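You operate a simulated robot arm through the tools that you are given. There is no shell and no other tool.

You are at the controls of a simulated robot arm. One attempt, no reset.

## Task
Plug the sink, run hot water to the white line and add soap.
Fine: tap off, nothing spilt.

The check looks at the end state, three seconds after you hand in, the way a careful person would. Anything else that was tipped, shoved, dropped, spilled or broken makes it a failure.

## Robot
A 6-joint arm with a two-finger parallel gripper, fixed in place. Base frame: the origin is at the foot of the arm, x ahead of it, y to its left, z up; the work surface is at about z = 900. Units: mm, degrees, N and s.
With the tool pointing down near the work surface it reaches from about 140 to 840 mm from the base axis. Its first joint turns from -166.0 to 166.0 degrees. Payload 3.91 kg.
The tool frame sits at the grasp point between the pads (the TCP): z along the fingers, y along the line on which they close. The tips reach 30 mm beyond it. The gripper opens to 110 mm. The fingers are 20 mm wide and 10 mm thick; the gripper's body (48 by 112 mm) begins 55 mm behind the TCP.
Orientation is that of the tool frame in the base frame, as a unit quaternion [x, y, z, w]. With the fingers straight down and closing along the base's y, the tool's x points along the base's -x, its y along +y and its z along -z.

## Interface
- The arm moves only by the tool send_rows. Its argument "targets" is a list of rows, each a list of 7 numbers: the shift along the tool's x, y, z in units of 100 mm (1.0 is 100 mm), then the turn, a rotation vector about the tool's x, y, z in units of 60 degrees (1.0 is 60 degrees), then the closure in counts, from 0 (fully open) to 255 (shut). In form: [[x, y, z, rx, ry, rz, gripper], ...]. A call has 1 to 20 rows; each row is the pose to reach, as a shift and turn from the pose commanded when the call began, along the tool's axes at that moment. A call with a number of a shift or a turn outside -1 to 1 is refused whole. Rows are played at 5 a second. More than 50 mm and 8.6 degrees between two rows, or a gripper value outside its range, and nothing of the call is played. A pose out of reach is approached as far as the arm can. The call stops where the force on the tool passes 90 N (or 10 N more than at its start, if that is more) or the arm is blocked; 0.2 s more then pass. The fingers move at their own pace (about 108 mm/s each) and stop on an object; they squeeze with about 31 N. The grip force told is the motor's: it shows also when the fingers shut on nothing. Time passes only in rows, and 0.2 s behind the last, so rows that repeat a pose let the fingers close. It gives the time, the measured TCP pose, the force on the tool (base axes), the opening and the grip force at its end, in the units of the frame above (readings bear some noise), with the torque about the TCP (base axes, N m) and any sound that the robot's microphone picked up, and new pictures: "views" is both (left out), scene, wrist or none.
- Cameras (640 x 400 px; columns grow to the right, rows downward): "scene" is fixed at [49.2, -649.2, 1671.6]; the picture's right is [0.27, -0.96, 0.00], its down [-0.86, -0.24, -0.44] and it looks along [0.43, 0.12, -0.90] (base axes); focal length 312 px, centre (320, 200). "wrist" rides on the gripper at [77, 7, -115] in the tool frame; the picture's right is [-0.09, 1.00, 0.00], its down [-0.80, -0.07, -0.59] and it looks along [-0.59, -0.05, 0.80] (tool axes); focal length 270 px, centre (320, 200). There is no depth. A picture from a camera that has moved, and an enlarged one, comes with that camera's place and axes in the base frame and with its lens.
- lift_body(by): slides the trunk up (or, below 0, down) by that many mm; the arm rides with it, the base frame stays. It gives what a move gives, with no picture.
- close_up(camera, box): a new picture of the part [left, top, right, bottom] of that camera's present view, enlarged. No time passes.
- job_done(): hands the job in; it is judged then, once.

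Nothing tells you positions but the pictures and the camera data. Unless the task says otherwise, let go and move clear before handing in.

The tools are called after ">>>" by a JSON object that holds its "op" and its "data". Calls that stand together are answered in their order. send_rows: Moves the arm, as the interface text tells. Its arguments: {"type":"object","properties":{"targets":{"type":"array","items":{"type":"array","items":{"type":"number"}}},"views":{"type":"string","enum":["both","scene","wrist","none"]}},"required":["targets"]} The other tools are called the same way: lift_body (by) slides the trunk up or down; close_up (camera, box) takes an enlarged picture of a part of a camera's view; job_done () hands the job in.

At the start:

```text
clock: 0.0
position: [286.9, -332.2, 1249.8]
ee_rot: [0.0, 1.0, 0.001, 0.0]
contact_force: [0.6, -0.2, -0.7]
ft_torque: [0.01, -0.01, 0.02]
opening: 110.3
grasp_force: 0.0
trunk travel left (down, up): [-475.0, 65.0]
```

scene: 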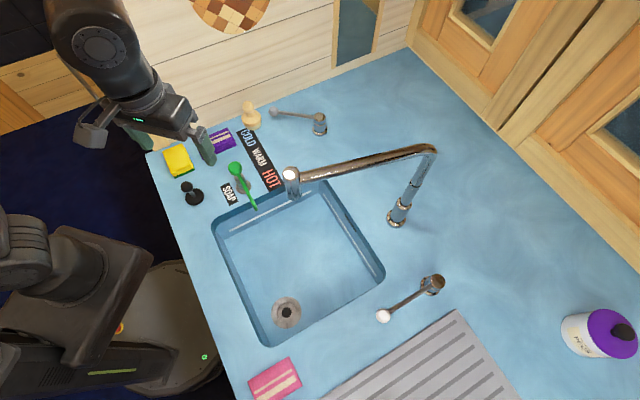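
wrist: 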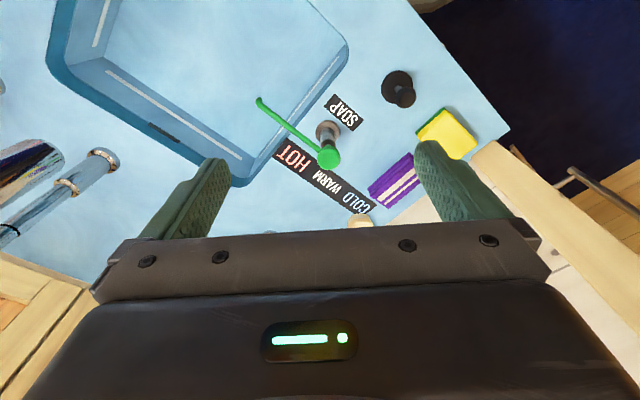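

I see a sink with a drain, a black plug, a soap pump (green), a tap with two levers, and a COLD/WARM/HOT strip label. I'll look at enlarged pictures before moving.

>>> {"op": "close_up", "data": {"camera": "scene", "box": [150, 90, 350, 215]}}

>>> {"op": "close_up", "data": {"camera": "scene", "box": [200, 180, 460, 350]}}

>>> {"op": "close_up", "data": {"camera": "wrist", "box": [240, 60, 520, 240]}}

>>> {"op": "close_up", "data": {"camera": "wrist", "box": [0, 0, 360, 225]}}

```text
3.20 times, centred on (250, 152) of scene
camera zoom: at [49.2, -649.2, 1671.6], right [0.27, -0.96, 0.0], down [-0.86, -0.24, -0.44], along [0.43, 0.12, -0.9], focal length 999 px, centre (544, 352)
```

zoom: 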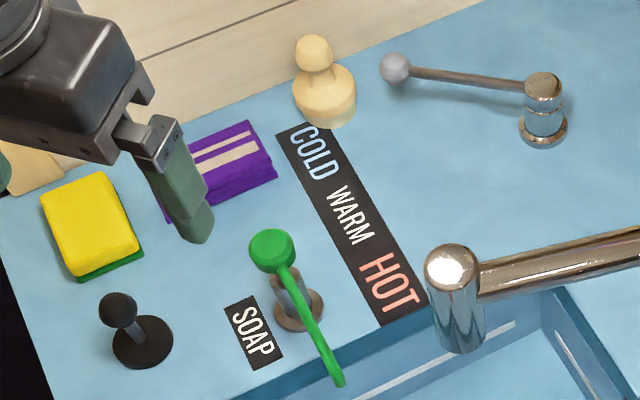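

```text
2.35 times, centred on (330, 265) of scene
camera zoom: at [49.2, -649.2, 1671.6], right [0.27, -0.96, 0.0], down [-0.86, -0.24, -0.44], along [0.43, 0.12, -0.9], focal length 735 px, centre (296, 47)
```

zoom: 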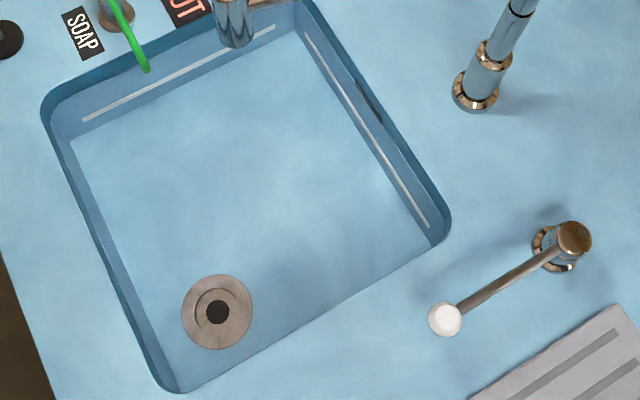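

```text
2.22 times, centred on (380, 150) of wrist
camera zoom: at [209.0, -326.1, 1365.1], right [0.09, 1.0, 0.0], down [0.8, -0.07, 0.59], along [0.59, -0.05, -0.8], focal length 601 px, centre (187, 311)
```

zoom: 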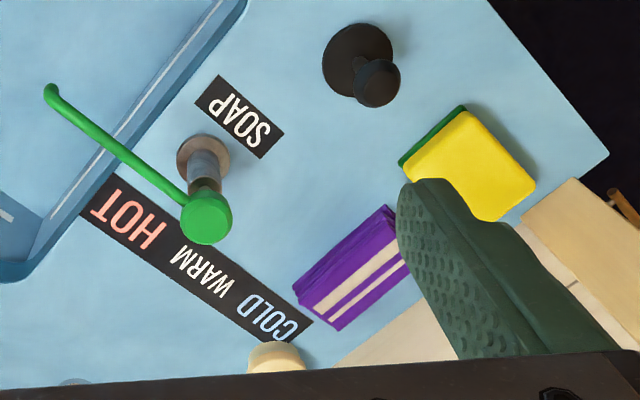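

```text
1.78 times, centred on (180, 112) of wrist
camera zoom: at [209.0, -326.1, 1365.1], right [0.09, 1.0, 0.0], down [0.8, -0.07, 0.59], along [0.59, -0.05, -0.8], focal length 480 px, centre (569, 356)
```

zoom: 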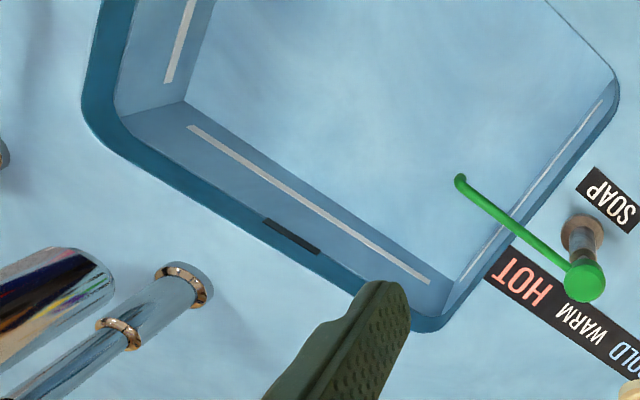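

The black plug is at about (335,-208) and the drain at about (128,-530). The green soap pump is at about (397,-329). The spout already hangs over the sink. There are two levers, one by the COLD/WARM/HOT strip and one to the right of the tap. I'll move toward the plug and refine these positions.

>>> {"op": "send_rows", "data": {"targets": [[-0.1, 0.33, 0.25, 0, 0, 0, 0], [-0.2, 0.66, 0.5, 0, 0, 0, 60], [-0.3, 1.0, 0.75, 0, 0, 0, 110]], "views": "both"}}

```text
clock: 0.8
position: [315.7, -231.4, 1174.3]
ee_rot: [0.0, 1.0, 0.0, 0.0]
contact_force: [0.6, 0.2, 0.5]
ft_torque: [-0.01, 0.01, 0.01]
opening: 62.5
grasp_force: 0.0
trunk travel left (down, up): [-475.0, 65.0]
camera wrist: at [239.2, -225.8, 1291.6], right [0.09, 1.0, 0.0], down [0.8, -0.07, 0.59], along [0.59, -0.05, -0.8], focal length 270 px, centre (320, 200)
```

scene: 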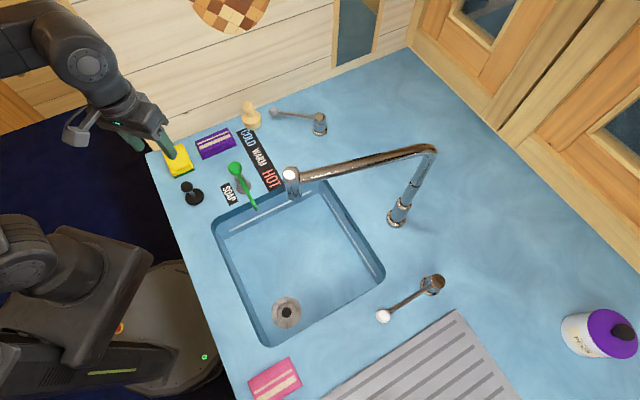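
wrist: 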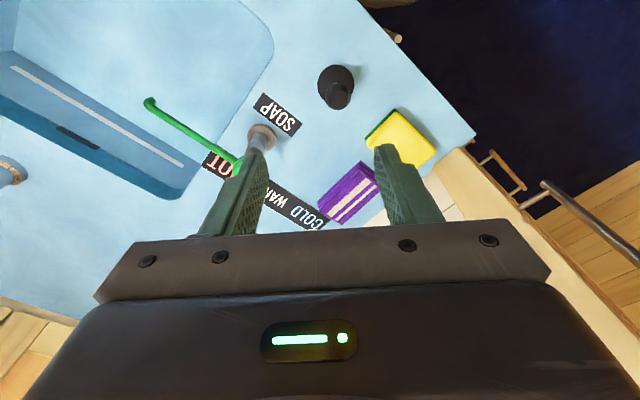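

The plug's knob shows well in this view. I'll enlarge both views to pin down the knob before going down.

>>> {"op": "close_up", "data": {"camera": "wrist", "box": [280, 40, 400, 120]}}

>>> {"op": "close_up", "data": {"camera": "scene", "box": [160, 160, 240, 210]}}

>>> {"op": "close_up", "data": {"camera": "scene", "box": [220, 80, 350, 160]}}

>>> {"op": "close_up", "data": {"camera": "scene", "box": [350, 240, 480, 330]}}

>>> {"op": "close_up", "data": {"camera": "scene", "box": [235, 270, 335, 335]}}

```text
5.00 times, centred on (340, 80) of wrist
camera zoom: at [239.2, -225.8, 1291.6], right [0.09, 1.0, 0.0], down [0.8, -0.07, 0.59], along [0.59, -0.05, -0.8], focal length 1351 px, centre (220, 800)
```

zoom: 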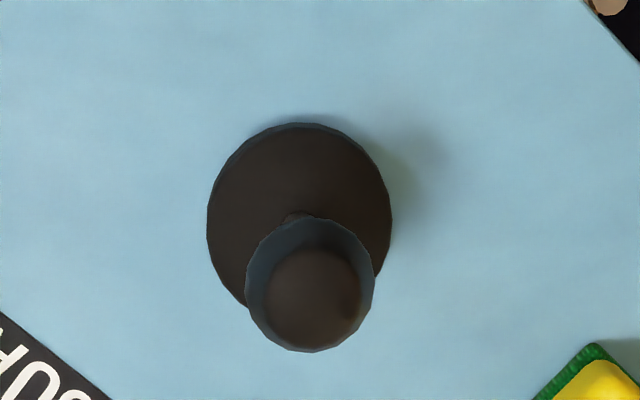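

```text
8.00 times, centred on (200, 185) of scene
camera zoom: at [49.2, -649.2, 1671.6], right [0.27, -0.96, 0.0], down [-0.86, -0.24, -0.44], along [0.43, 0.12, -0.9], focal length 2498 px, centre (1280, 320)
```

zoom: 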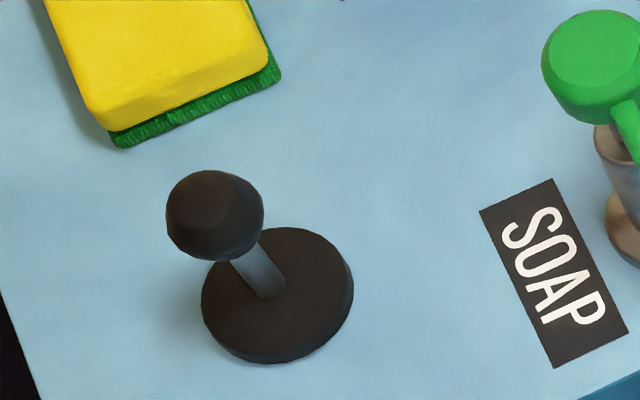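

```text
4.92 times, centred on (285, 120) of scene
camera zoom: at [49.2, -649.2, 1671.6], right [0.27, -0.96, 0.0], down [-0.86, -0.24, -0.44], along [0.43, 0.12, -0.9], focal length 1538 px, centre (492, 594)
```

zoom: 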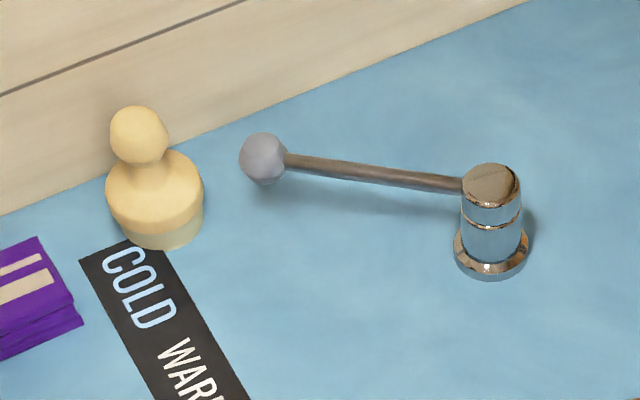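

```text
4.44 times, centred on (415, 285) of scene
camera zoom: at [49.2, -649.2, 1671.6], right [0.27, -0.96, 0.0], down [-0.86, -0.24, -0.44], along [0.43, 0.12, -0.9], focal length 1388 px, centre (-102, -178)
```

zoom: 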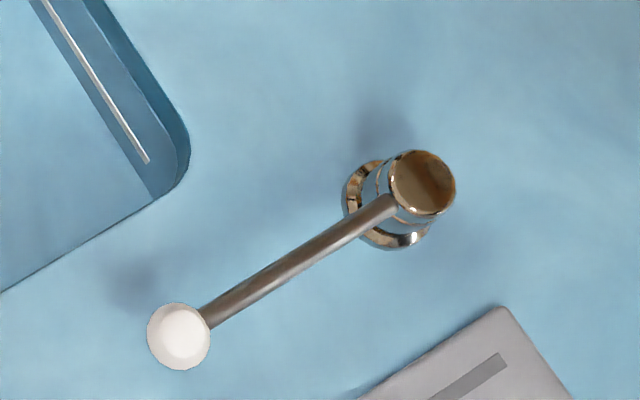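

```text
6.15 times, centred on (285, 302) of scene
camera zoom: at [49.2, -649.2, 1671.6], right [0.27, -0.96, 0.0], down [-0.86, -0.24, -0.44], along [0.43, 0.12, -0.9], focal length 1922 px, centre (535, -431)
```

zoom: 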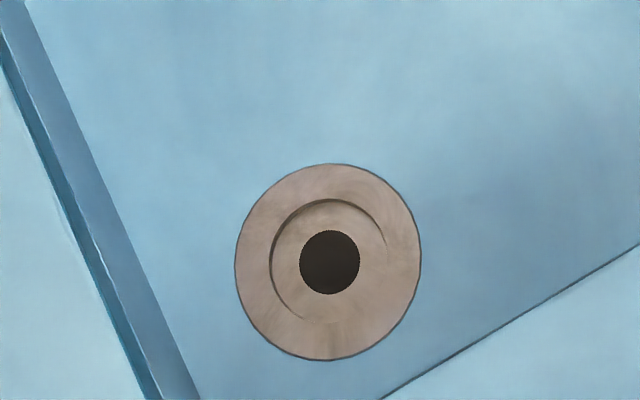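

The black plug's disc is about 50 mm wide, with its knob centre near (332,-212,954). The drain's recess is about 56 mm, so this is the right stopper; the wooden pawn is too wide. I'll come down over the knob.

>>> {"op": "send_rows", "data": {"targets": [[-0.08, 0.1, 0.4, 0, 0, 0, 110], [-0.168, 0.194, 0.8, 0, 0, 0, 110], [-0.168, 0.194, 1.0, 0, 0, 0, 110]], "views": "both"}}

```text
clock: 1.6
position: [332.6, -212.4, 1076.8]
ee_rot: [0.0, 1.0, 0.0, 0.0]
contact_force: [-0.3, 0.1, -0.6]
ft_torque: [-0.02, -0.02, -0.03]
opening: 62.5
grasp_force: 0.0
trunk travel left (down, up): [-475.0, 65.0]
camera wrist: at [256.1, -206.2, 1192.0], right [0.09, 1.0, 0.0], down [0.8, -0.07, 0.59], along [0.59, -0.05, -0.8], focal length 270 px, centre (320, 200)
```

scene: 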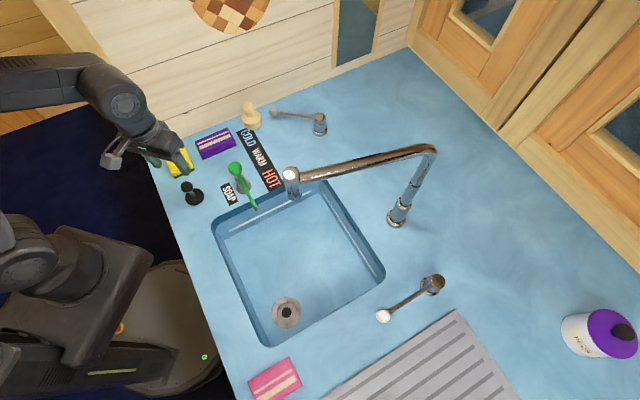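
wrist: 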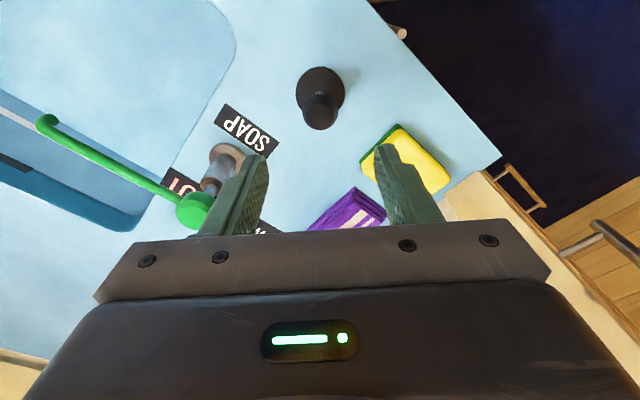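

The knob is centred between the fingers. I'll descend the rest of the way and grip it.

>>> {"op": "send_rows", "data": {"targets": [[0, 0, 0.4, 0, 0, 0, 110], [0, 0, 0.8, 0, 0, 0, 110], [0, 0, 1.0, 0, 0, 0, 110]], "views": "wrist"}}

>>> {"op": "send_rows", "data": {"targets": [[0, 0, 0.15, 0, 0, 0, 110], [0, 0, 0.15, 0, 0, 0, 160], [0, 0, 0.15, 0, 0, 0, 220], [0, 0, 0.15, 0, 0, 0, 255], [0, 0, 0.15, 0, 0, 0, 255]], "views": "both"}}

```text
clock: 2.4
position: [332.3, -213.5, 973.2]
ee_rot: [0.0, 1.0, 0.0, 0.0]
contact_force: [0.1, 0.8, -0.1]
ft_torque: [-0.02, -0.01, 0.03]
opening: 62.5
grasp_force: 0.2
trunk travel left (down, up): [-475.0, 65.0]
camera wrist: at [256.4, -207.3, 1089.5], right [0.09, 1.0, 0.0], down [0.8, -0.07, 0.59], along [0.59, -0.05, -0.8], focal length 270 px, centre (320, 200)
```

wrist: 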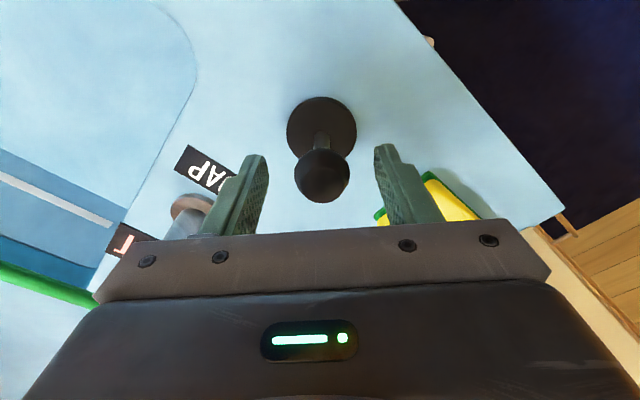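

```text
clock: 3.6
position: [333.8, -212.7, 957.6]
ee_rot: [0.001, 1.0, 0.0, 0.0]
contact_force: [-1.4, 0.8, 1.6]
ft_torque: [0.03, 0.02, 0.04]
opening: 30.5
grasp_force: 31.0
trunk travel left (down, up): [-475.0, 65.0]
camera wrist: at [257.0, -207.2, 1075.1], right [0.09, 1.0, 0.0], down [0.8, -0.07, 0.59], along [0.59, -0.05, -0.8], focal length 270 px, centre (320, 200)
```

scene: 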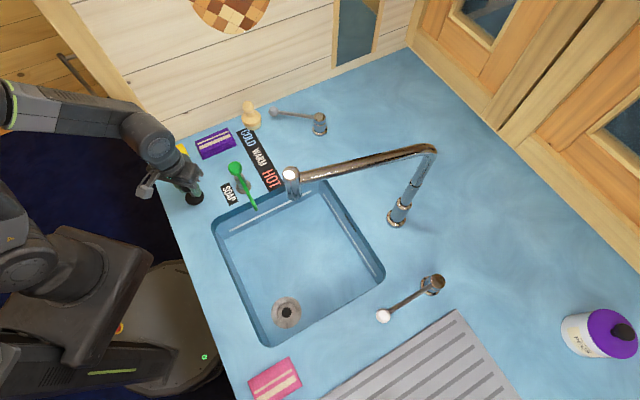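
wrist: 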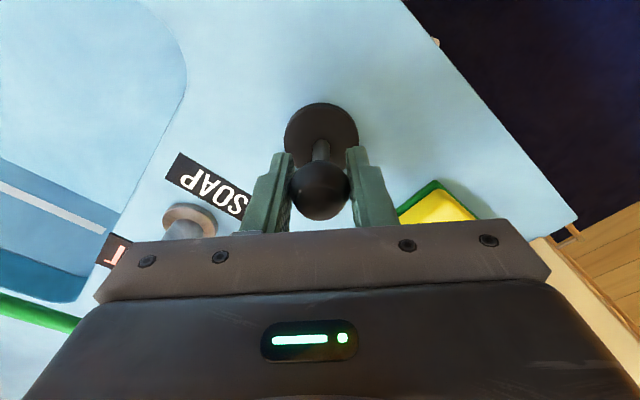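

The knob is gripped. I'll lift it straight up, then carry it around the front side toward the drain.

>>> {"op": "send_rows", "data": {"targets": [[0, 0, -0.2, 0, 0, 0, 255], [0, 0, -0.6, 0, 0, 0, 255], [0, 0, -1.0, 0, 0, 0, 255]], "views": "wrist"}}

>>> {"op": "send_rows", "data": {"targets": [[0.33, -0.2, 0, 0, 0, 0, 255], [0.66, -0.4, 0, 0, 0, 0, 255], [1.0, -0.7, 0, 0, 0, 0, 255]], "views": "none"}}

>>> {"op": "send_rows", "data": {"targets": [[0.3, -0.35, 0, 0, 0, 0, 255], [0.6, -0.7, 0, 0, 0, 0, 255], [0.8, -1.0, 0, 0, 0, 0, 255]], "views": "both"}}

```text
clock: 4.4
position: [332.5, -213.0, 1060.0]
ee_rot: [0.0, 1.0, 0.0, 0.0]
contact_force: [-0.5, 0.3, -0.9]
ft_torque: [0.0, 0.04, -0.02]
opening: 30.5
grasp_force: 30.5
trunk travel left (down, up): [-475.0, 65.0]
camera wrist: at [255.8, -208.3, 1176.1], right [0.09, 1.0, 0.0], down [0.8, -0.07, 0.59], along [0.59, -0.05, -0.8], focal length 270 px, centre (320, 200)
```

wrist: 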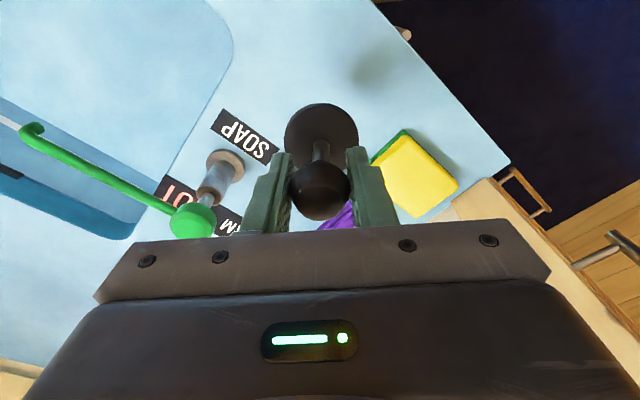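

```text
clock: 5.2
position: [232.1, -280.8, 1060.8]
ee_rot: [-0.001, 1.0, 0.0, 0.0]
contact_force: [0.8, -0.1, -1.1]
ft_torque: [-0.02, -0.01, 0.0]
opening: 30.4
grasp_force: 30.7
trunk travel left (down, up): [-475.0, 65.0]
```

```text
clock: 6.0
position: [148.3, -383.4, 1062.6]
ee_rot: [0.0, 1.0, -0.001, -0.001]
contact_force: [-1.4, -0.2, -0.3]
ft_torque: [0.04, 0.0, 0.0]
opening: 30.5
grasp_force: 30.9
trunk travel left (down, up): [-475.0, 65.0]
camera wrist: at [72.1, -377.1, 1177.7], right [0.09, 1.0, 0.0], down [0.8, -0.07, 0.59], along [0.59, -0.05, -0.8], focal length 270 px, centre (320, 200)
```

scene: 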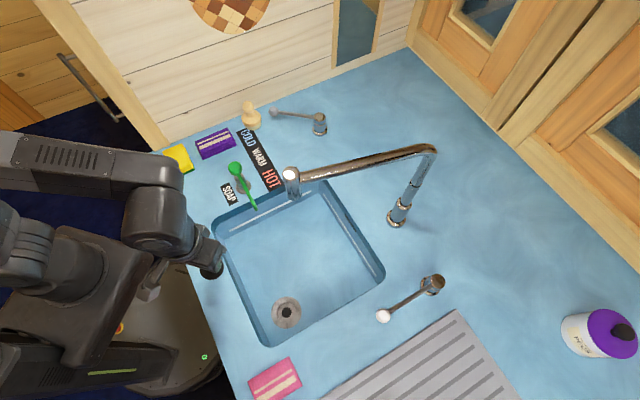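
wrist: 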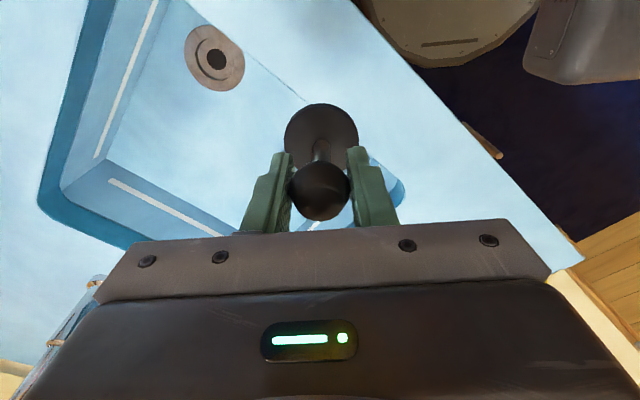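

The drain shows in both cameras now, so I'll enlarge them and triangulate it.

>>> {"op": "close_up", "data": {"camera": "wrist", "box": [160, 10, 272, 80]}}

>>> {"op": "close_up", "data": {"camera": "scene", "box": [262, 290, 310, 320]}}

>>> {"op": "close_up", "data": {"camera": "wrist", "box": [20, 0, 260, 250]}}

```text
5.71 times, centred on (216, 45) of wrist
camera zoom: at [72.1, -377.1, 1177.7], right [0.09, 1.0, 0.0], down [0.8, -0.07, 0.59], along [0.59, -0.05, -0.8], focal length 1544 px, centre (914, 1086)
```

zoom: 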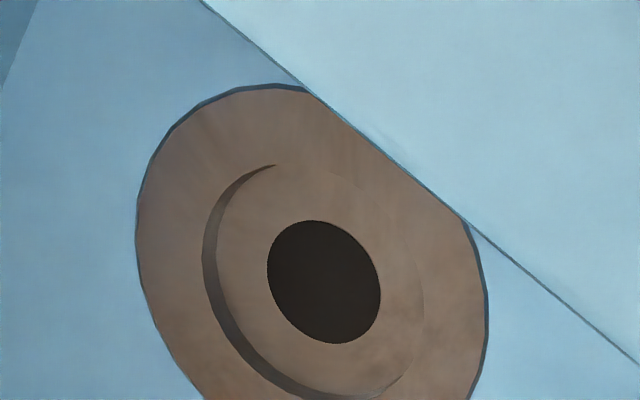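

```text
13.33 times, centred on (286, 305) of scene
camera zoom: at [49.2, -649.2, 1671.6], right [0.27, -0.96, 0.0], down [-0.86, -0.24, -0.44], along [0.43, 0.12, -0.9], focal length 4164 px, centre (773, -1200)
```

zoom: 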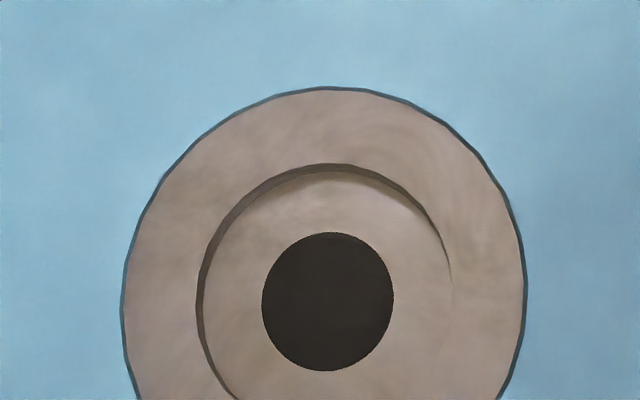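

```text
1.60 times, centred on (140, 125) of wrist
camera zoom: at [72.1, -377.1, 1177.7], right [0.09, 1.0, 0.0], down [0.8, -0.07, 0.59], along [0.59, -0.05, -0.8], focal length 432 px, centre (608, 320)
```

zoom: 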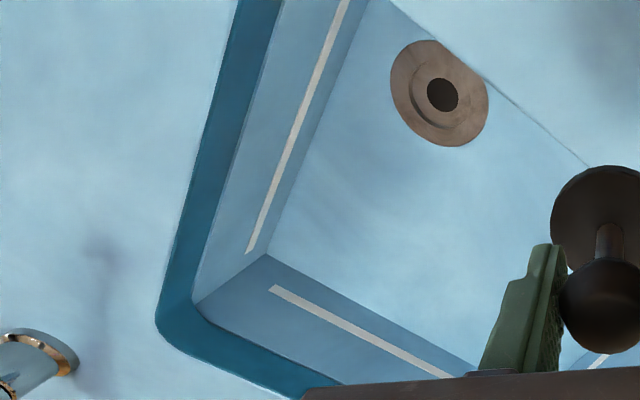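

Triangulated, the drain hole is at about (126,-530.5) with its recess floor near z = 746. To keep the wrist camera clear of the sink's corner, I'll turn the gripper about its axis so the camera hangs over the basin.

>>> {"op": "send_rows", "data": {"targets": [[0, 0, 0, 0, 0, 0.125, 255], [0, 0, 0, 0, 0, 0.25, 255], [0, 0, 0, 0, 0, 0.375, 255], [0, 0, 0, 0, 0, 0.5, 255], [0, 0, 0, 0, 0, 0.625, 255], [0, 0, 0, 0, 0, 0.75, 255], [0, 0, 0, 0, 0, 0.875, 255], [0, 0, 0, 0, 0, 1.0, 255]], "views": "none"}}

>>> {"op": "send_rows", "data": {"targets": [[0, 0, 0, 0, 0, 0.125, 255], [0, 0, 0, 0, 0, 0.25, 255], [0, 0, 0, 0, 0, 0.375, 255], [0, 0, 0, 0, 0, 0.5, 255], [0, 0, 0, 0, 0, 0.625, 255], [0, 0, 0, 0, 0, 0.75, 255], [0, 0, 0, 0, 0, 0.875, 255], [0, 0, 0, 0, 0, 1.0, 255]], "views": "both"}}

```text
clock: 7.8
position: [152.1, -382.8, 1058.9]
ee_rot: [0.501, 0.866, 0.0, 0.0]
contact_force: [-0.5, 0.6, -1.0]
ft_torque: [0.0, 0.01, -0.01]
opening: 30.3
grasp_force: 30.9
trunk travel left (down, up): [-475.0, 65.0]
```

```text
clock: 9.6
position: [152.6, -382.6, 1059.1]
ee_rot: [0.866, 0.5, 0.001, 0.0]
contact_force: [-0.3, 0.1, -1.5]
ft_torque: [0.03, 0.03, -0.01]
opening: 30.7
grasp_force: 31.3
trunk travel left (down, up): [-475.0, 65.0]
camera wrist: at [197.2, -320.6, 1175.2], right [0.82, -0.58, 0.0], down [-0.46, -0.66, 0.59], along [-0.34, -0.49, -0.8], focal length 270 px, centre (320, 200)
```

scene: 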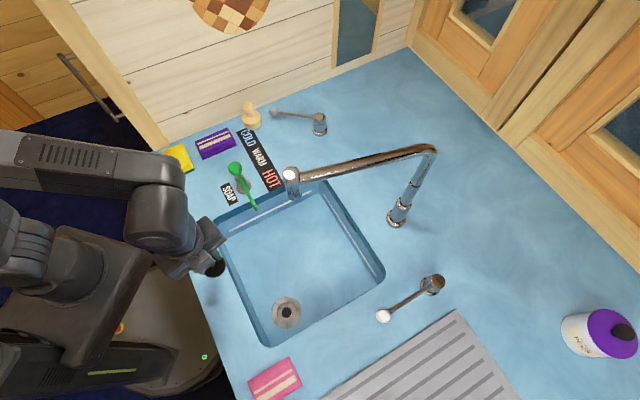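
wrist: 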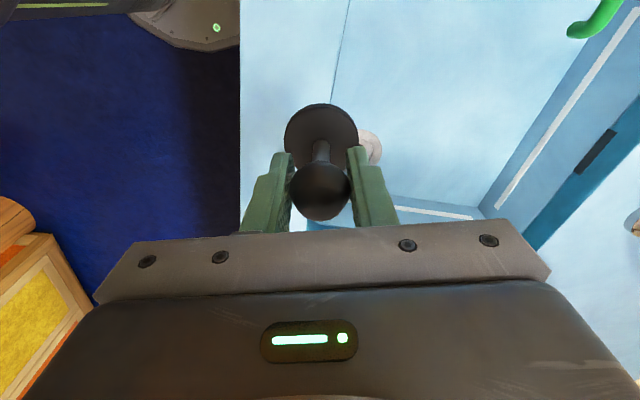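

The turn went fine and the plug is still held. I'll move over the drain, staying high for now.

>>> {"op": "send_rows", "data": {"targets": [[-0.34, 0.12, 0, 0, 0, 0.125, 255], [-0.68, 0.24, 0, 0, 0, 0.25, 255], [-1.0, 0.36, 0, 0, 0, 0.25, 255]], "views": "both"}}

```text
clock: 10.4
position: [133.7, -488.0, 1058.0]
ee_rot: [0.924, 0.383, 0.0, -0.001]
contact_force: [-0.4, -0.5, -0.3]
ft_torque: [-0.04, 0.0, 0.02]
opening: 30.5
grasp_force: 31.0
trunk travel left (down, up): [-475.0, 65.0]
camera wrist: at [192.8, -439.3, 1174.5], right [0.64, -0.77, 0.0], down [-0.62, -0.52, 0.59], along [-0.46, -0.38, -0.8], focal length 270 px, centre (320, 200)
```

scene: 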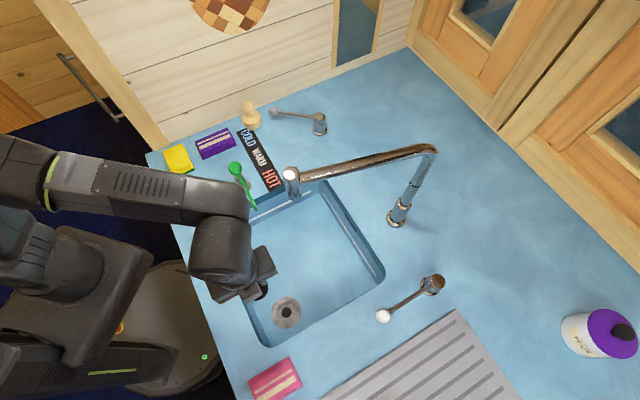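
wrist: 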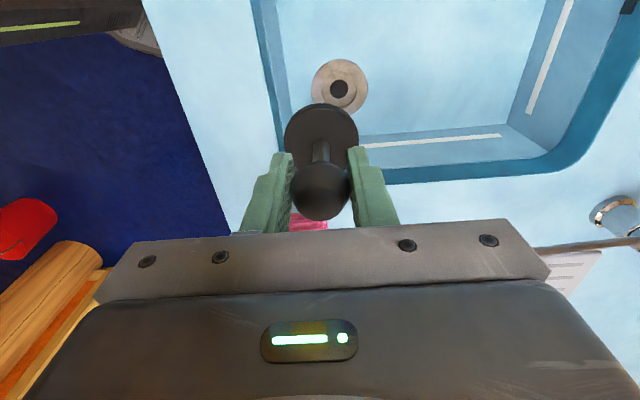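

>>> {"op": "close_up", "data": {"camera": "wrist", "box": [276, 50, 404, 130]}}

```text
5.00 times, centred on (340, 90) of wrist
camera zoom: at [192.8, -439.3, 1174.5], right [0.64, -0.77, 0.0], down [-0.62, -0.52, 0.59], along [-0.46, -0.38, -0.8], focal length 1351 px, centre (220, 750)
```

zoom: 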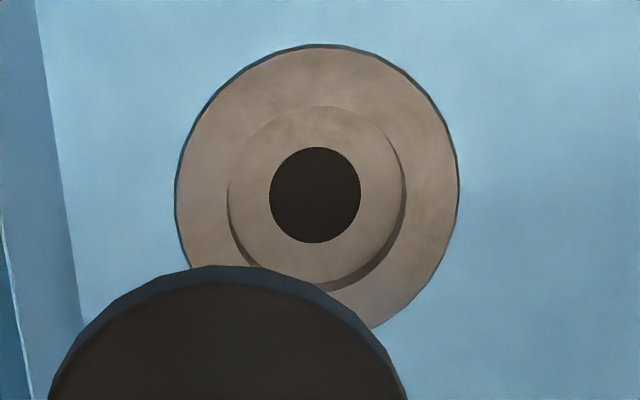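

The drain refines to about (127,-531), and the plug disc sits about 3 mm off the TCP along tool x. I'll align over it and go partway down.

>>> {"op": "send_rows", "data": {"targets": [[-0.2, 0.13, 0.2, 0, 0, 0, 255], [-0.378, 0.251, 0.5, 0, 0, 0, 255], [-0.378, 0.251, 0.9, 0, 0, 0, 255]], "views": "wrist"}}

>>> {"op": "close_up", "data": {"camera": "wrist", "box": [240, 60, 400, 160]}}

```text
clock: 11.2
position: [124.5, -532.2, 969.6]
ee_rot: [0.924, 0.383, 0.0, -0.001]
contact_force: [-0.4, -0.2, -0.9]
ft_torque: [0.04, -0.01, 0.0]
opening: 30.5
grasp_force: 31.5
trunk travel left (down, up): [-475.0, 65.0]
camera wrist: at [184.3, -483.8, 1085.6], right [0.64, -0.77, 0.0], down [-0.62, -0.52, 0.59], along [-0.46, -0.38, -0.8], focal length 270 px, centre (320, 200)
```

wrist: 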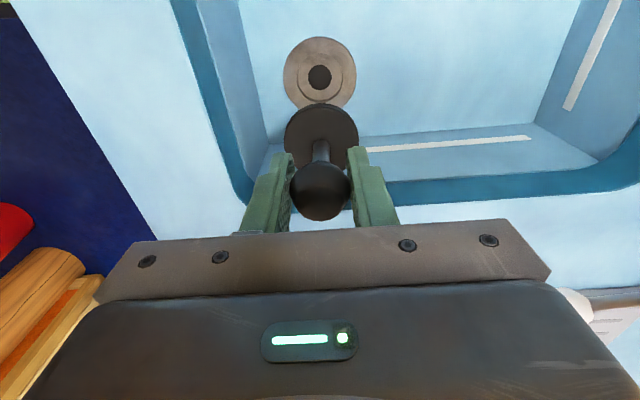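

```text
4.00 times, centred on (320, 110) of wrist
camera zoom: at [184.3, -483.8, 1085.6], right [0.64, -0.77, 0.0], down [-0.62, -0.52, 0.59], along [-0.46, -0.38, -0.8], focal length 1081 px, centre (320, 560)
```

zoom: 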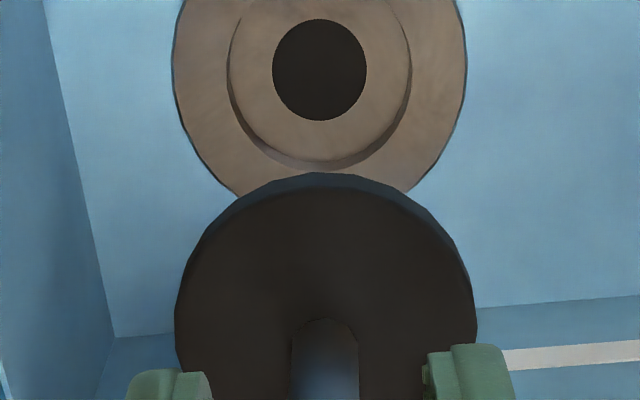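

The plug is nearly concentric with the drain. I'll apply a small correction and go lower to check again.

>>> {"op": "send_rows", "data": {"targets": [[0.02, -0.007, 0.3, 0, 0, 0, 255], [0.02, -0.007, 0.7, 0, 0, 0, 255], [0.02, -0.007, 0.9, 0, 0, 0, 255]], "views": "both"}}

>>> {"op": "close_up", "data": {"camera": "wrist", "box": [240, 60, 400, 160]}}

```text
clock: 12.0
position: [125.6, -530.7, 880.4]
ee_rot: [0.924, 0.383, 0.0, 0.0]
contact_force: [-0.1, 0.1, -1.1]
ft_torque: [0.0, 0.02, -0.01]
opening: 30.3
grasp_force: 31.0
trunk travel left (down, up): [-475.0, 65.0]
camera wrist: at [186.2, -481.4, 996.5], right [0.64, -0.77, 0.0], down [-0.62, -0.52, 0.59], along [-0.46, -0.38, -0.8], focal length 270 px, centre (320, 200)
```

scene: 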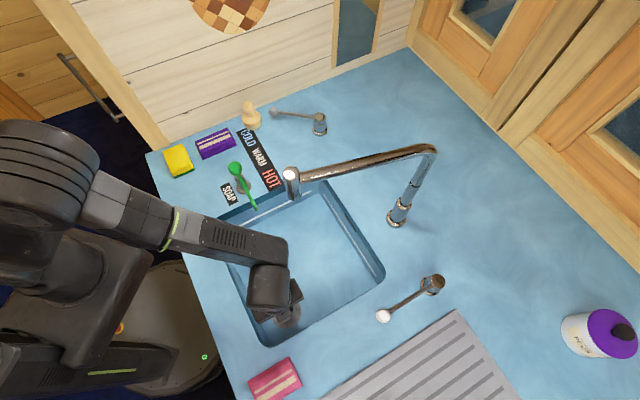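
wrist: 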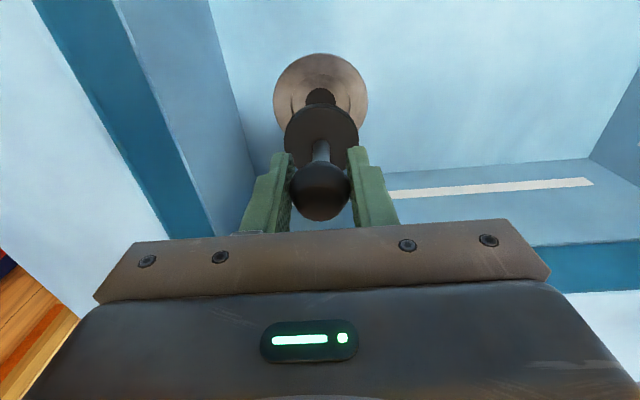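

```text
4.00 times, centred on (320, 110) of wrist
camera zoom: at [186.2, -481.4, 996.5], right [0.64, -0.77, 0.0], down [-0.62, -0.52, 0.59], along [-0.46, -0.38, -0.8], focal length 1081 px, centre (320, 560)
```

zoom: 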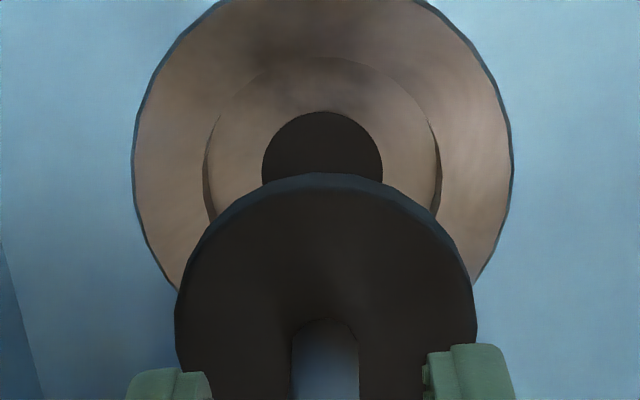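

The plug and drain line up to within about 1 mm. I'll apply a tiny correction, descend close to the flange and check once more.

>>> {"op": "send_rows", "data": {"targets": [[0.006, -0.005, 0.25, 0, 0, 0, 255], [0.006, -0.005, 0.5, 0, 0, 0, 255], [0.006, -0.005, 0.62, 0, 0, 0, 255], [0.006, -0.005, 0.62, 0, 0, 0, 255]], "views": "both"}}

>>> {"op": "close_up", "data": {"camera": "wrist", "box": [240, 60, 400, 160]}}

```text
clock: 13.0
position: [125.9, -529.2, 817.2]
ee_rot: [0.924, 0.383, 0.001, 0.0]
contact_force: [0.3, -0.3, -1.0]
ft_torque: [-0.03, -0.03, -0.03]
opening: 30.5
grasp_force: 30.5
trunk travel left (down, up): [-475.0, 65.0]
camera wrist: at [185.5, -480.1, 933.3], right [0.64, -0.77, 0.0], down [-0.62, -0.52, 0.59], along [-0.46, -0.38, -0.8], focal length 270 px, centre (320, 200)
```

scene: 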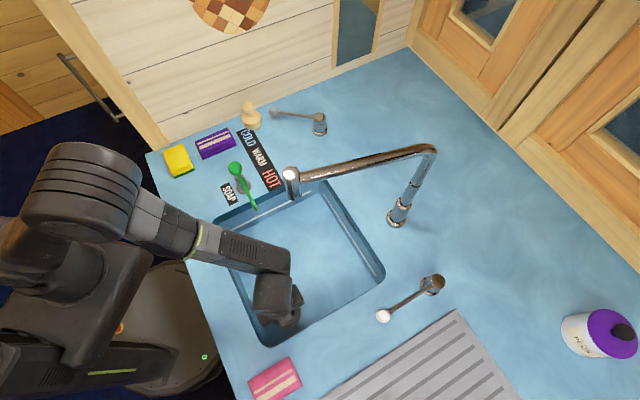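
wrist: 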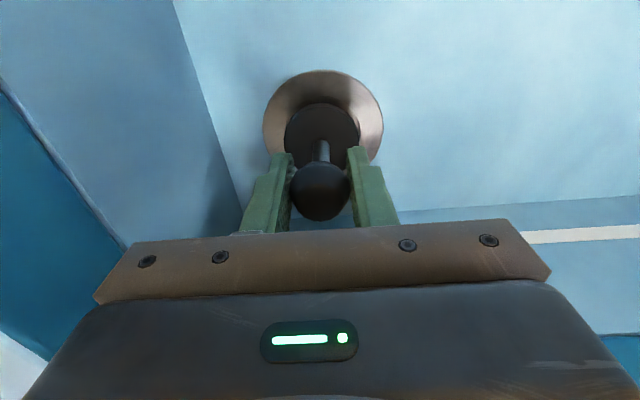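

```text
4.00 times, centred on (320, 110) of wrist
camera zoom: at [185.5, -480.1, 933.3], right [0.64, -0.77, 0.0], down [-0.62, -0.52, 0.59], along [-0.46, -0.38, -0.8], focal length 1081 px, centre (320, 560)
```

zoom: 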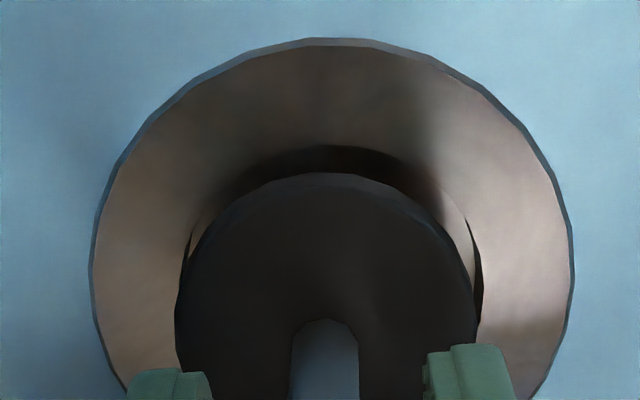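

The disc is about 1 mm off along the closing axis. I'll correct that and lower gently until it touches.

>>> {"op": "send_rows", "data": {"targets": [[0.0, 0.012, 0.0, 0, 0, 0, 255], [0.0, 0.012, 0.03, 0, 0, 0, 255], [0.0, 0.012, 0.06, 0, 0, 0, 255], [0.0, 0.012, 0.06, 0, 0, 0, 255]], "views": "wrist"}}

>>> {"op": "close_up", "data": {"camera": "wrist", "box": [240, 60, 400, 160]}}

```text
clock: 14.0
position: [127.1, -530.7, 811.1]
ee_rot: [0.924, 0.383, 0.0, -0.001]
contact_force: [-0.1, -0.1, -0.8]
ft_torque: [0.03, 0.0, 0.03]
opening: 30.6
grasp_force: 31.2
trunk travel left (down, up): [-475.0, 65.0]
camera wrist: at [186.4, -481.3, 927.1], right [0.64, -0.77, 0.0], down [-0.62, -0.52, 0.59], along [-0.46, -0.38, -0.8], focal length 270 px, centre (320, 200)
```

wrist: 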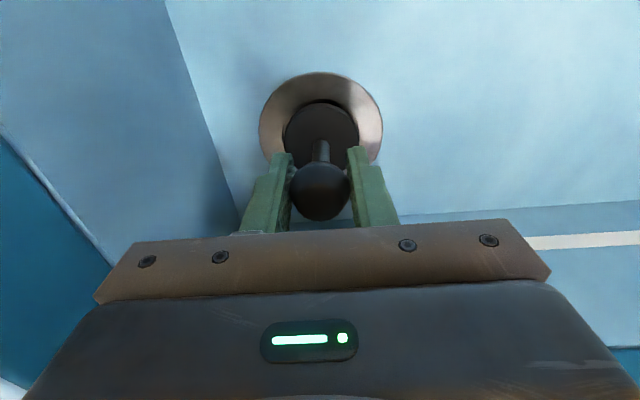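

```text
4.00 times, centred on (320, 110) of wrist
camera zoom: at [186.4, -481.3, 927.1], right [0.64, -0.77, 0.0], down [-0.62, -0.52, 0.59], along [-0.46, -0.38, -0.8], focal length 1081 px, centre (320, 560)
```

zoom: 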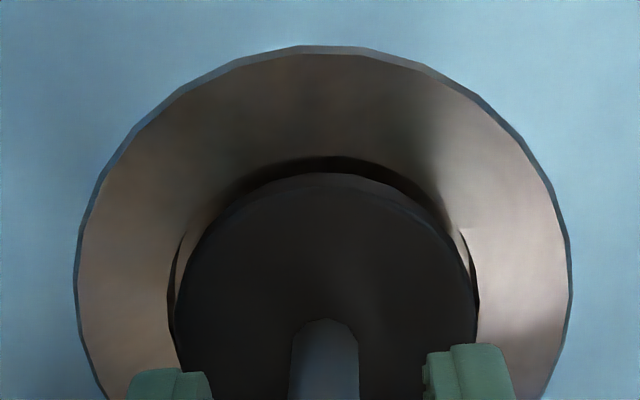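

The plug is now concentric with the recess. I'll lower it in small steps and watch the contact force.

>>> {"op": "send_rows", "data": {"targets": [[0, 0, 0.02, 0, 0, 0, 255], [0, 0, 0.035, 0, 0, 0, 255], [0, 0, 0.05, 0, 0, 0, 255], [0, 0, 0.065, 0, 0, 0, 255], [0, 0, 0.065, 0, 0, 0, 255]], "views": "wrist"}}

>>> {"op": "close_up", "data": {"camera": "wrist", "box": [240, 60, 400, 160]}}

```text
clock: 15.2
position: [127.6, -530.4, 805.2]
ee_rot: [0.924, 0.382, 0.0, -0.001]
contact_force: [0.3, -0.5, -0.3]
ft_torque: [-0.01, 0.0, 0.0]
opening: 30.3
grasp_force: 31.2
trunk travel left (down, up): [-475.0, 65.0]
camera wrist: at [186.0, -481.3, 921.0], right [0.64, -0.77, 0.0], down [-0.62, -0.52, 0.59], along [-0.46, -0.38, -0.8], focal length 270 px, centre (320, 200)
```

wrist: 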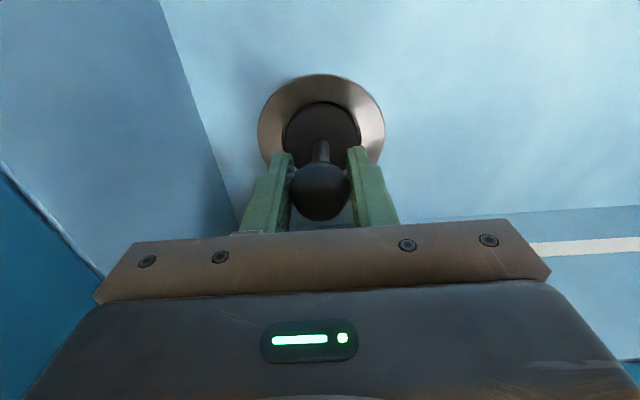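

```text
4.00 times, centred on (320, 110) of wrist
camera zoom: at [186.0, -481.3, 921.0], right [0.64, -0.77, 0.0], down [-0.62, -0.52, 0.59], along [-0.46, -0.38, -0.8], focal length 1081 px, centre (320, 560)
```

zoom: 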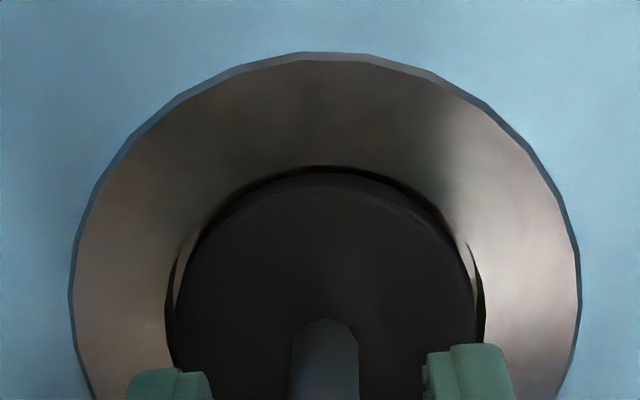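

There is no contact yet and it is still centred, so I'll keep lowering in small steps.

>>> {"op": "send_rows", "data": {"targets": [[0, 0, 0.01, 0, 0, 0, 255], [0, 0, 0.02, 0, 0, 0, 255], [0, 0, 0.03, 0, 0, 0, 255], [0, 0, 0.03, 0, 0, 0, 255]], "views": "none"}}

>>> {"op": "send_rows", "data": {"targets": [[0, 0, 0.01, 0, 0, 0, 255], [0, 0, 0.02, 0, 0, 0, 255], [0, 0, 0.02, 0, 0, 0, 255]], "views": "wrist"}}

>>> {"op": "close_up", "data": {"camera": "wrist", "box": [240, 60, 400, 160]}}

```text
clock: 16.2
position: [126.2, -530.1, 802.1]
ee_rot: [0.924, 0.382, 0.0, 0.0]
contact_force: [-0.9, 1.0, -1.3]
ft_torque: [0.0, -0.01, 0.01]
opening: 30.5
grasp_force: 31.2
trunk travel left (down, up): [-475.0, 65.0]
```

```text
clock: 17.0
position: [127.1, -530.2, 800.6]
ee_rot: [0.924, 0.383, -0.001, 0.002]
contact_force: [-0.1, 0.2, 8.0]
ft_torque: [0.14, 0.15, -0.01]
opening: 30.2
grasp_force: 31.5
trunk travel left (down, up): [-475.0, 65.0]
camera wrist: at [185.9, -480.6, 917.0], right [0.64, -0.77, 0.0], down [-0.62, -0.52, 0.6], along [-0.46, -0.38, -0.8], focal length 270 px, centre (320, 200)
```

wrist: 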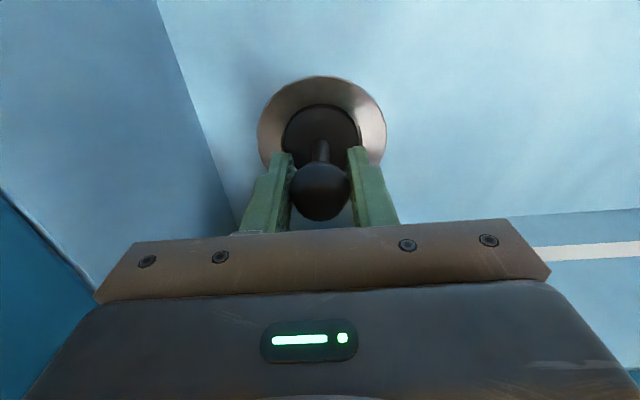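

```text
4.00 times, centred on (320, 110) of wrist
camera zoom: at [185.9, -480.6, 917.0], right [0.64, -0.77, 0.0], down [-0.62, -0.52, 0.6], along [-0.46, -0.38, -0.8], focal length 1081 px, centre (320, 560)
```

zoom: 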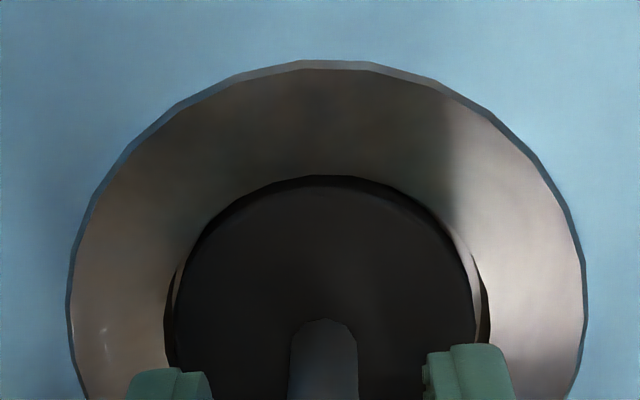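

Contact came at z ≈ 800.6 with 8 N, which matches the recess floor, so the plug is seated. I'll open the fingers and rise slightly to look.

>>> {"op": "send_rows", "data": {"targets": [[0, 0, 0, 0, 0, 0, 200], [0, 0, 0, 0, 0, 0, 130], [0, 0, 0, 0, 0, 0, 110], [0, 0, 0, 0, 0, 0, 110]], "views": "none"}}

>>> {"op": "send_rows", "data": {"targets": [[0, 0, -0.3, 0, 0, 0, 110], [0, 0, -0.6, 0, 0, 0, 110], [0, 0, -0.9, 0, 0, 0, 110]], "views": "both"}}

>>> {"op": "close_up", "data": {"camera": "wrist", "box": [240, 60, 400, 160]}}

```text
clock: 18.0
position: [127.1, -528.6, 800.1]
ee_rot: [0.924, 0.382, 0.001, 0.0]
contact_force: [0.7, 0.1, 0.0]
ft_torque: [0.02, -0.01, 0.0]
opening: 62.6
grasp_force: 0.1
trunk travel left (down, up): [-475.0, 65.0]
```

```text
clock: 18.8
position: [125.1, -529.8, 890.2]
ee_rot: [0.924, 0.382, 0.0, 0.0]
contact_force: [-0.5, -0.5, 1.5]
ft_torque: [0.01, 0.0, -0.02]
opening: 62.5
grasp_force: 0.0
trunk travel left (down, up): [-475.0, 65.0]
camera wrist: at [184.6, -480.4, 1006.5], right [0.64, -0.77, 0.0], down [-0.62, -0.52, 0.59], along [-0.46, -0.38, -0.8], focal length 270 px, centre (320, 200)
```

scene: 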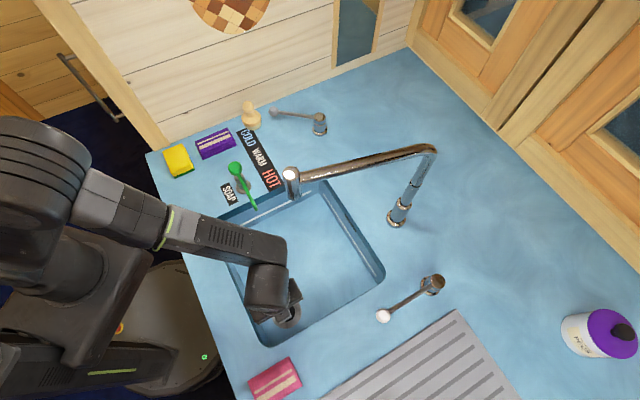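
wrist: 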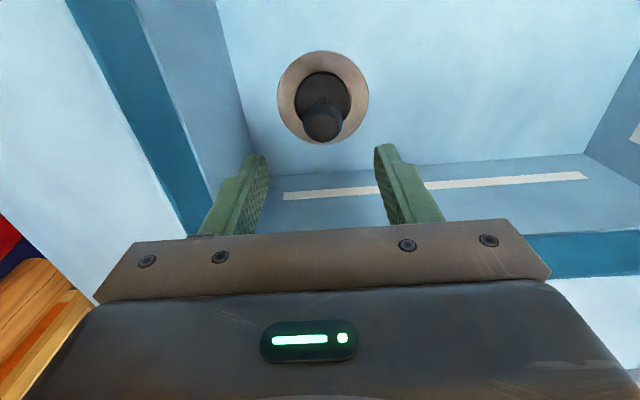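

```text
4.00 times, centred on (320, 110) of wrist
camera zoom: at [184.6, -480.4, 1006.5], right [0.64, -0.77, 0.0], down [-0.62, -0.52, 0.59], along [-0.46, -0.38, -0.8], focal length 1081 px, centre (320, 560)
```

zoom: 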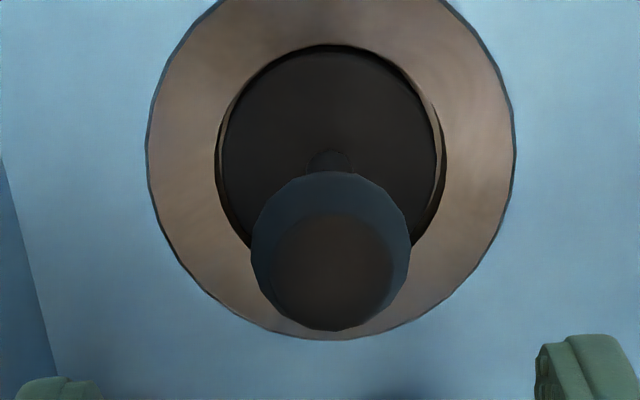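

The plug sits neatly in the recess. Next is the temperature lever on the left, whose ball is near (635,-344,955), pointing at COLD. I'll retreat upward and go around the spout and the soap pump.

>>> {"op": "send_rows", "data": {"targets": [[0, 0, -0.4, 0, 0, 0, 110], [0, 0, -0.8, 0, 0, 0, 110], [0, 0, -1.0, 0, 0, 0, 110]], "views": "none"}}

>>> {"op": "send_rows", "data": {"targets": [[0.25, -0.1, -0.25, 0, 0, 0, 110], [0.5, -0.2, -0.5, 0, 0, 0, 110], [0.75, -0.3, -0.75, 0, 0, 0, 110], [1.0, -0.41, -1.0, 0, 0, 0, 110]], "views": "none"}}

>>> {"op": "send_rows", "data": {"targets": [[0.4, -0.1, 0, 0, 0, -0.125, 110], [0.8, -0.2, 0, 0, 0, -0.25, 110], [1.0, -0.3, 0, 0, 0, -0.375, 110], [1.0, -0.3, 0, 0, 0, -0.5, 110], [1.0, -0.3, 0, 0, 0, -0.625, 110], [1.0, -0.3, 0, 0, 0, -0.75, 110]], "views": "both"}}

```text
clock: 19.6
position: [126.4, -529.1, 991.1]
ee_rot: [0.924, 0.382, 0.0, 0.001]
contact_force: [-0.4, -0.5, 0.4]
ft_torque: [0.03, -0.01, -0.03]
opening: 62.8
grasp_force: 0.1
trunk travel left (down, up): [-475.0, 65.0]
```

```text
clock: 20.6
position: [167.5, -428.4, 1090.9]
ee_rot: [0.924, 0.383, 0.001, 0.0]
contact_force: [0.0, 0.0, 0.4]
ft_torque: [-0.02, 0.0, -0.01]
opening: 62.6
grasp_force: 0.1
trunk travel left (down, up): [-475.0, 65.0]
```

```text
clock: 22.0
position: [217.7, -338.0, 1089.2]
ee_rot: [0.705, 0.709, 0.0, 0.0]
contact_force: [-0.5, -0.1, 0.4]
ft_torque: [0.0, 0.02, 0.0]
opening: 62.6
grasp_force: 0.1
trunk travel left (down, up): [-475.0, 65.0]
camera wrist: at [224.6, -262.7, 1206.0], right [1.0, -0.09, 0.0], down [-0.07, -0.8, 0.59], along [-0.05, -0.59, -0.8], focal length 270 px, centre (320, 200)
```

scene: 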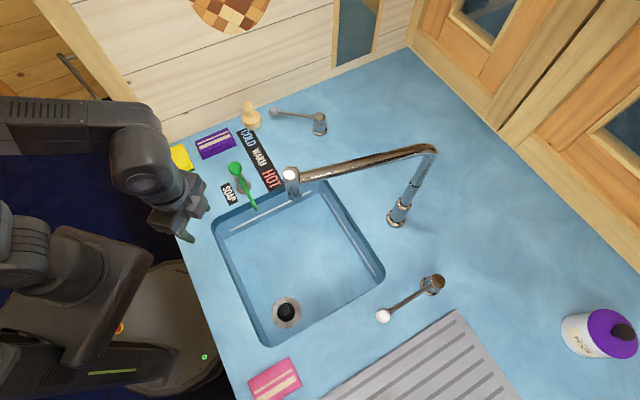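
wrist: 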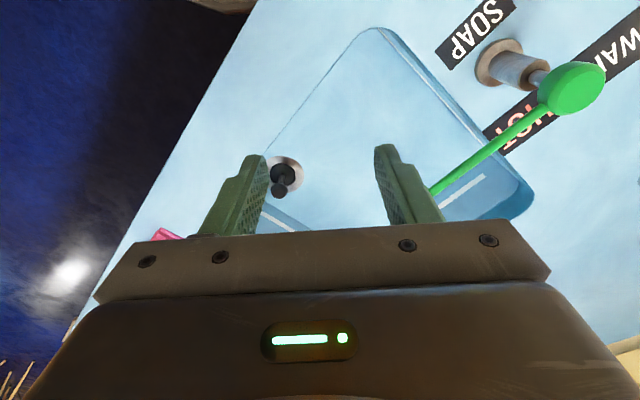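

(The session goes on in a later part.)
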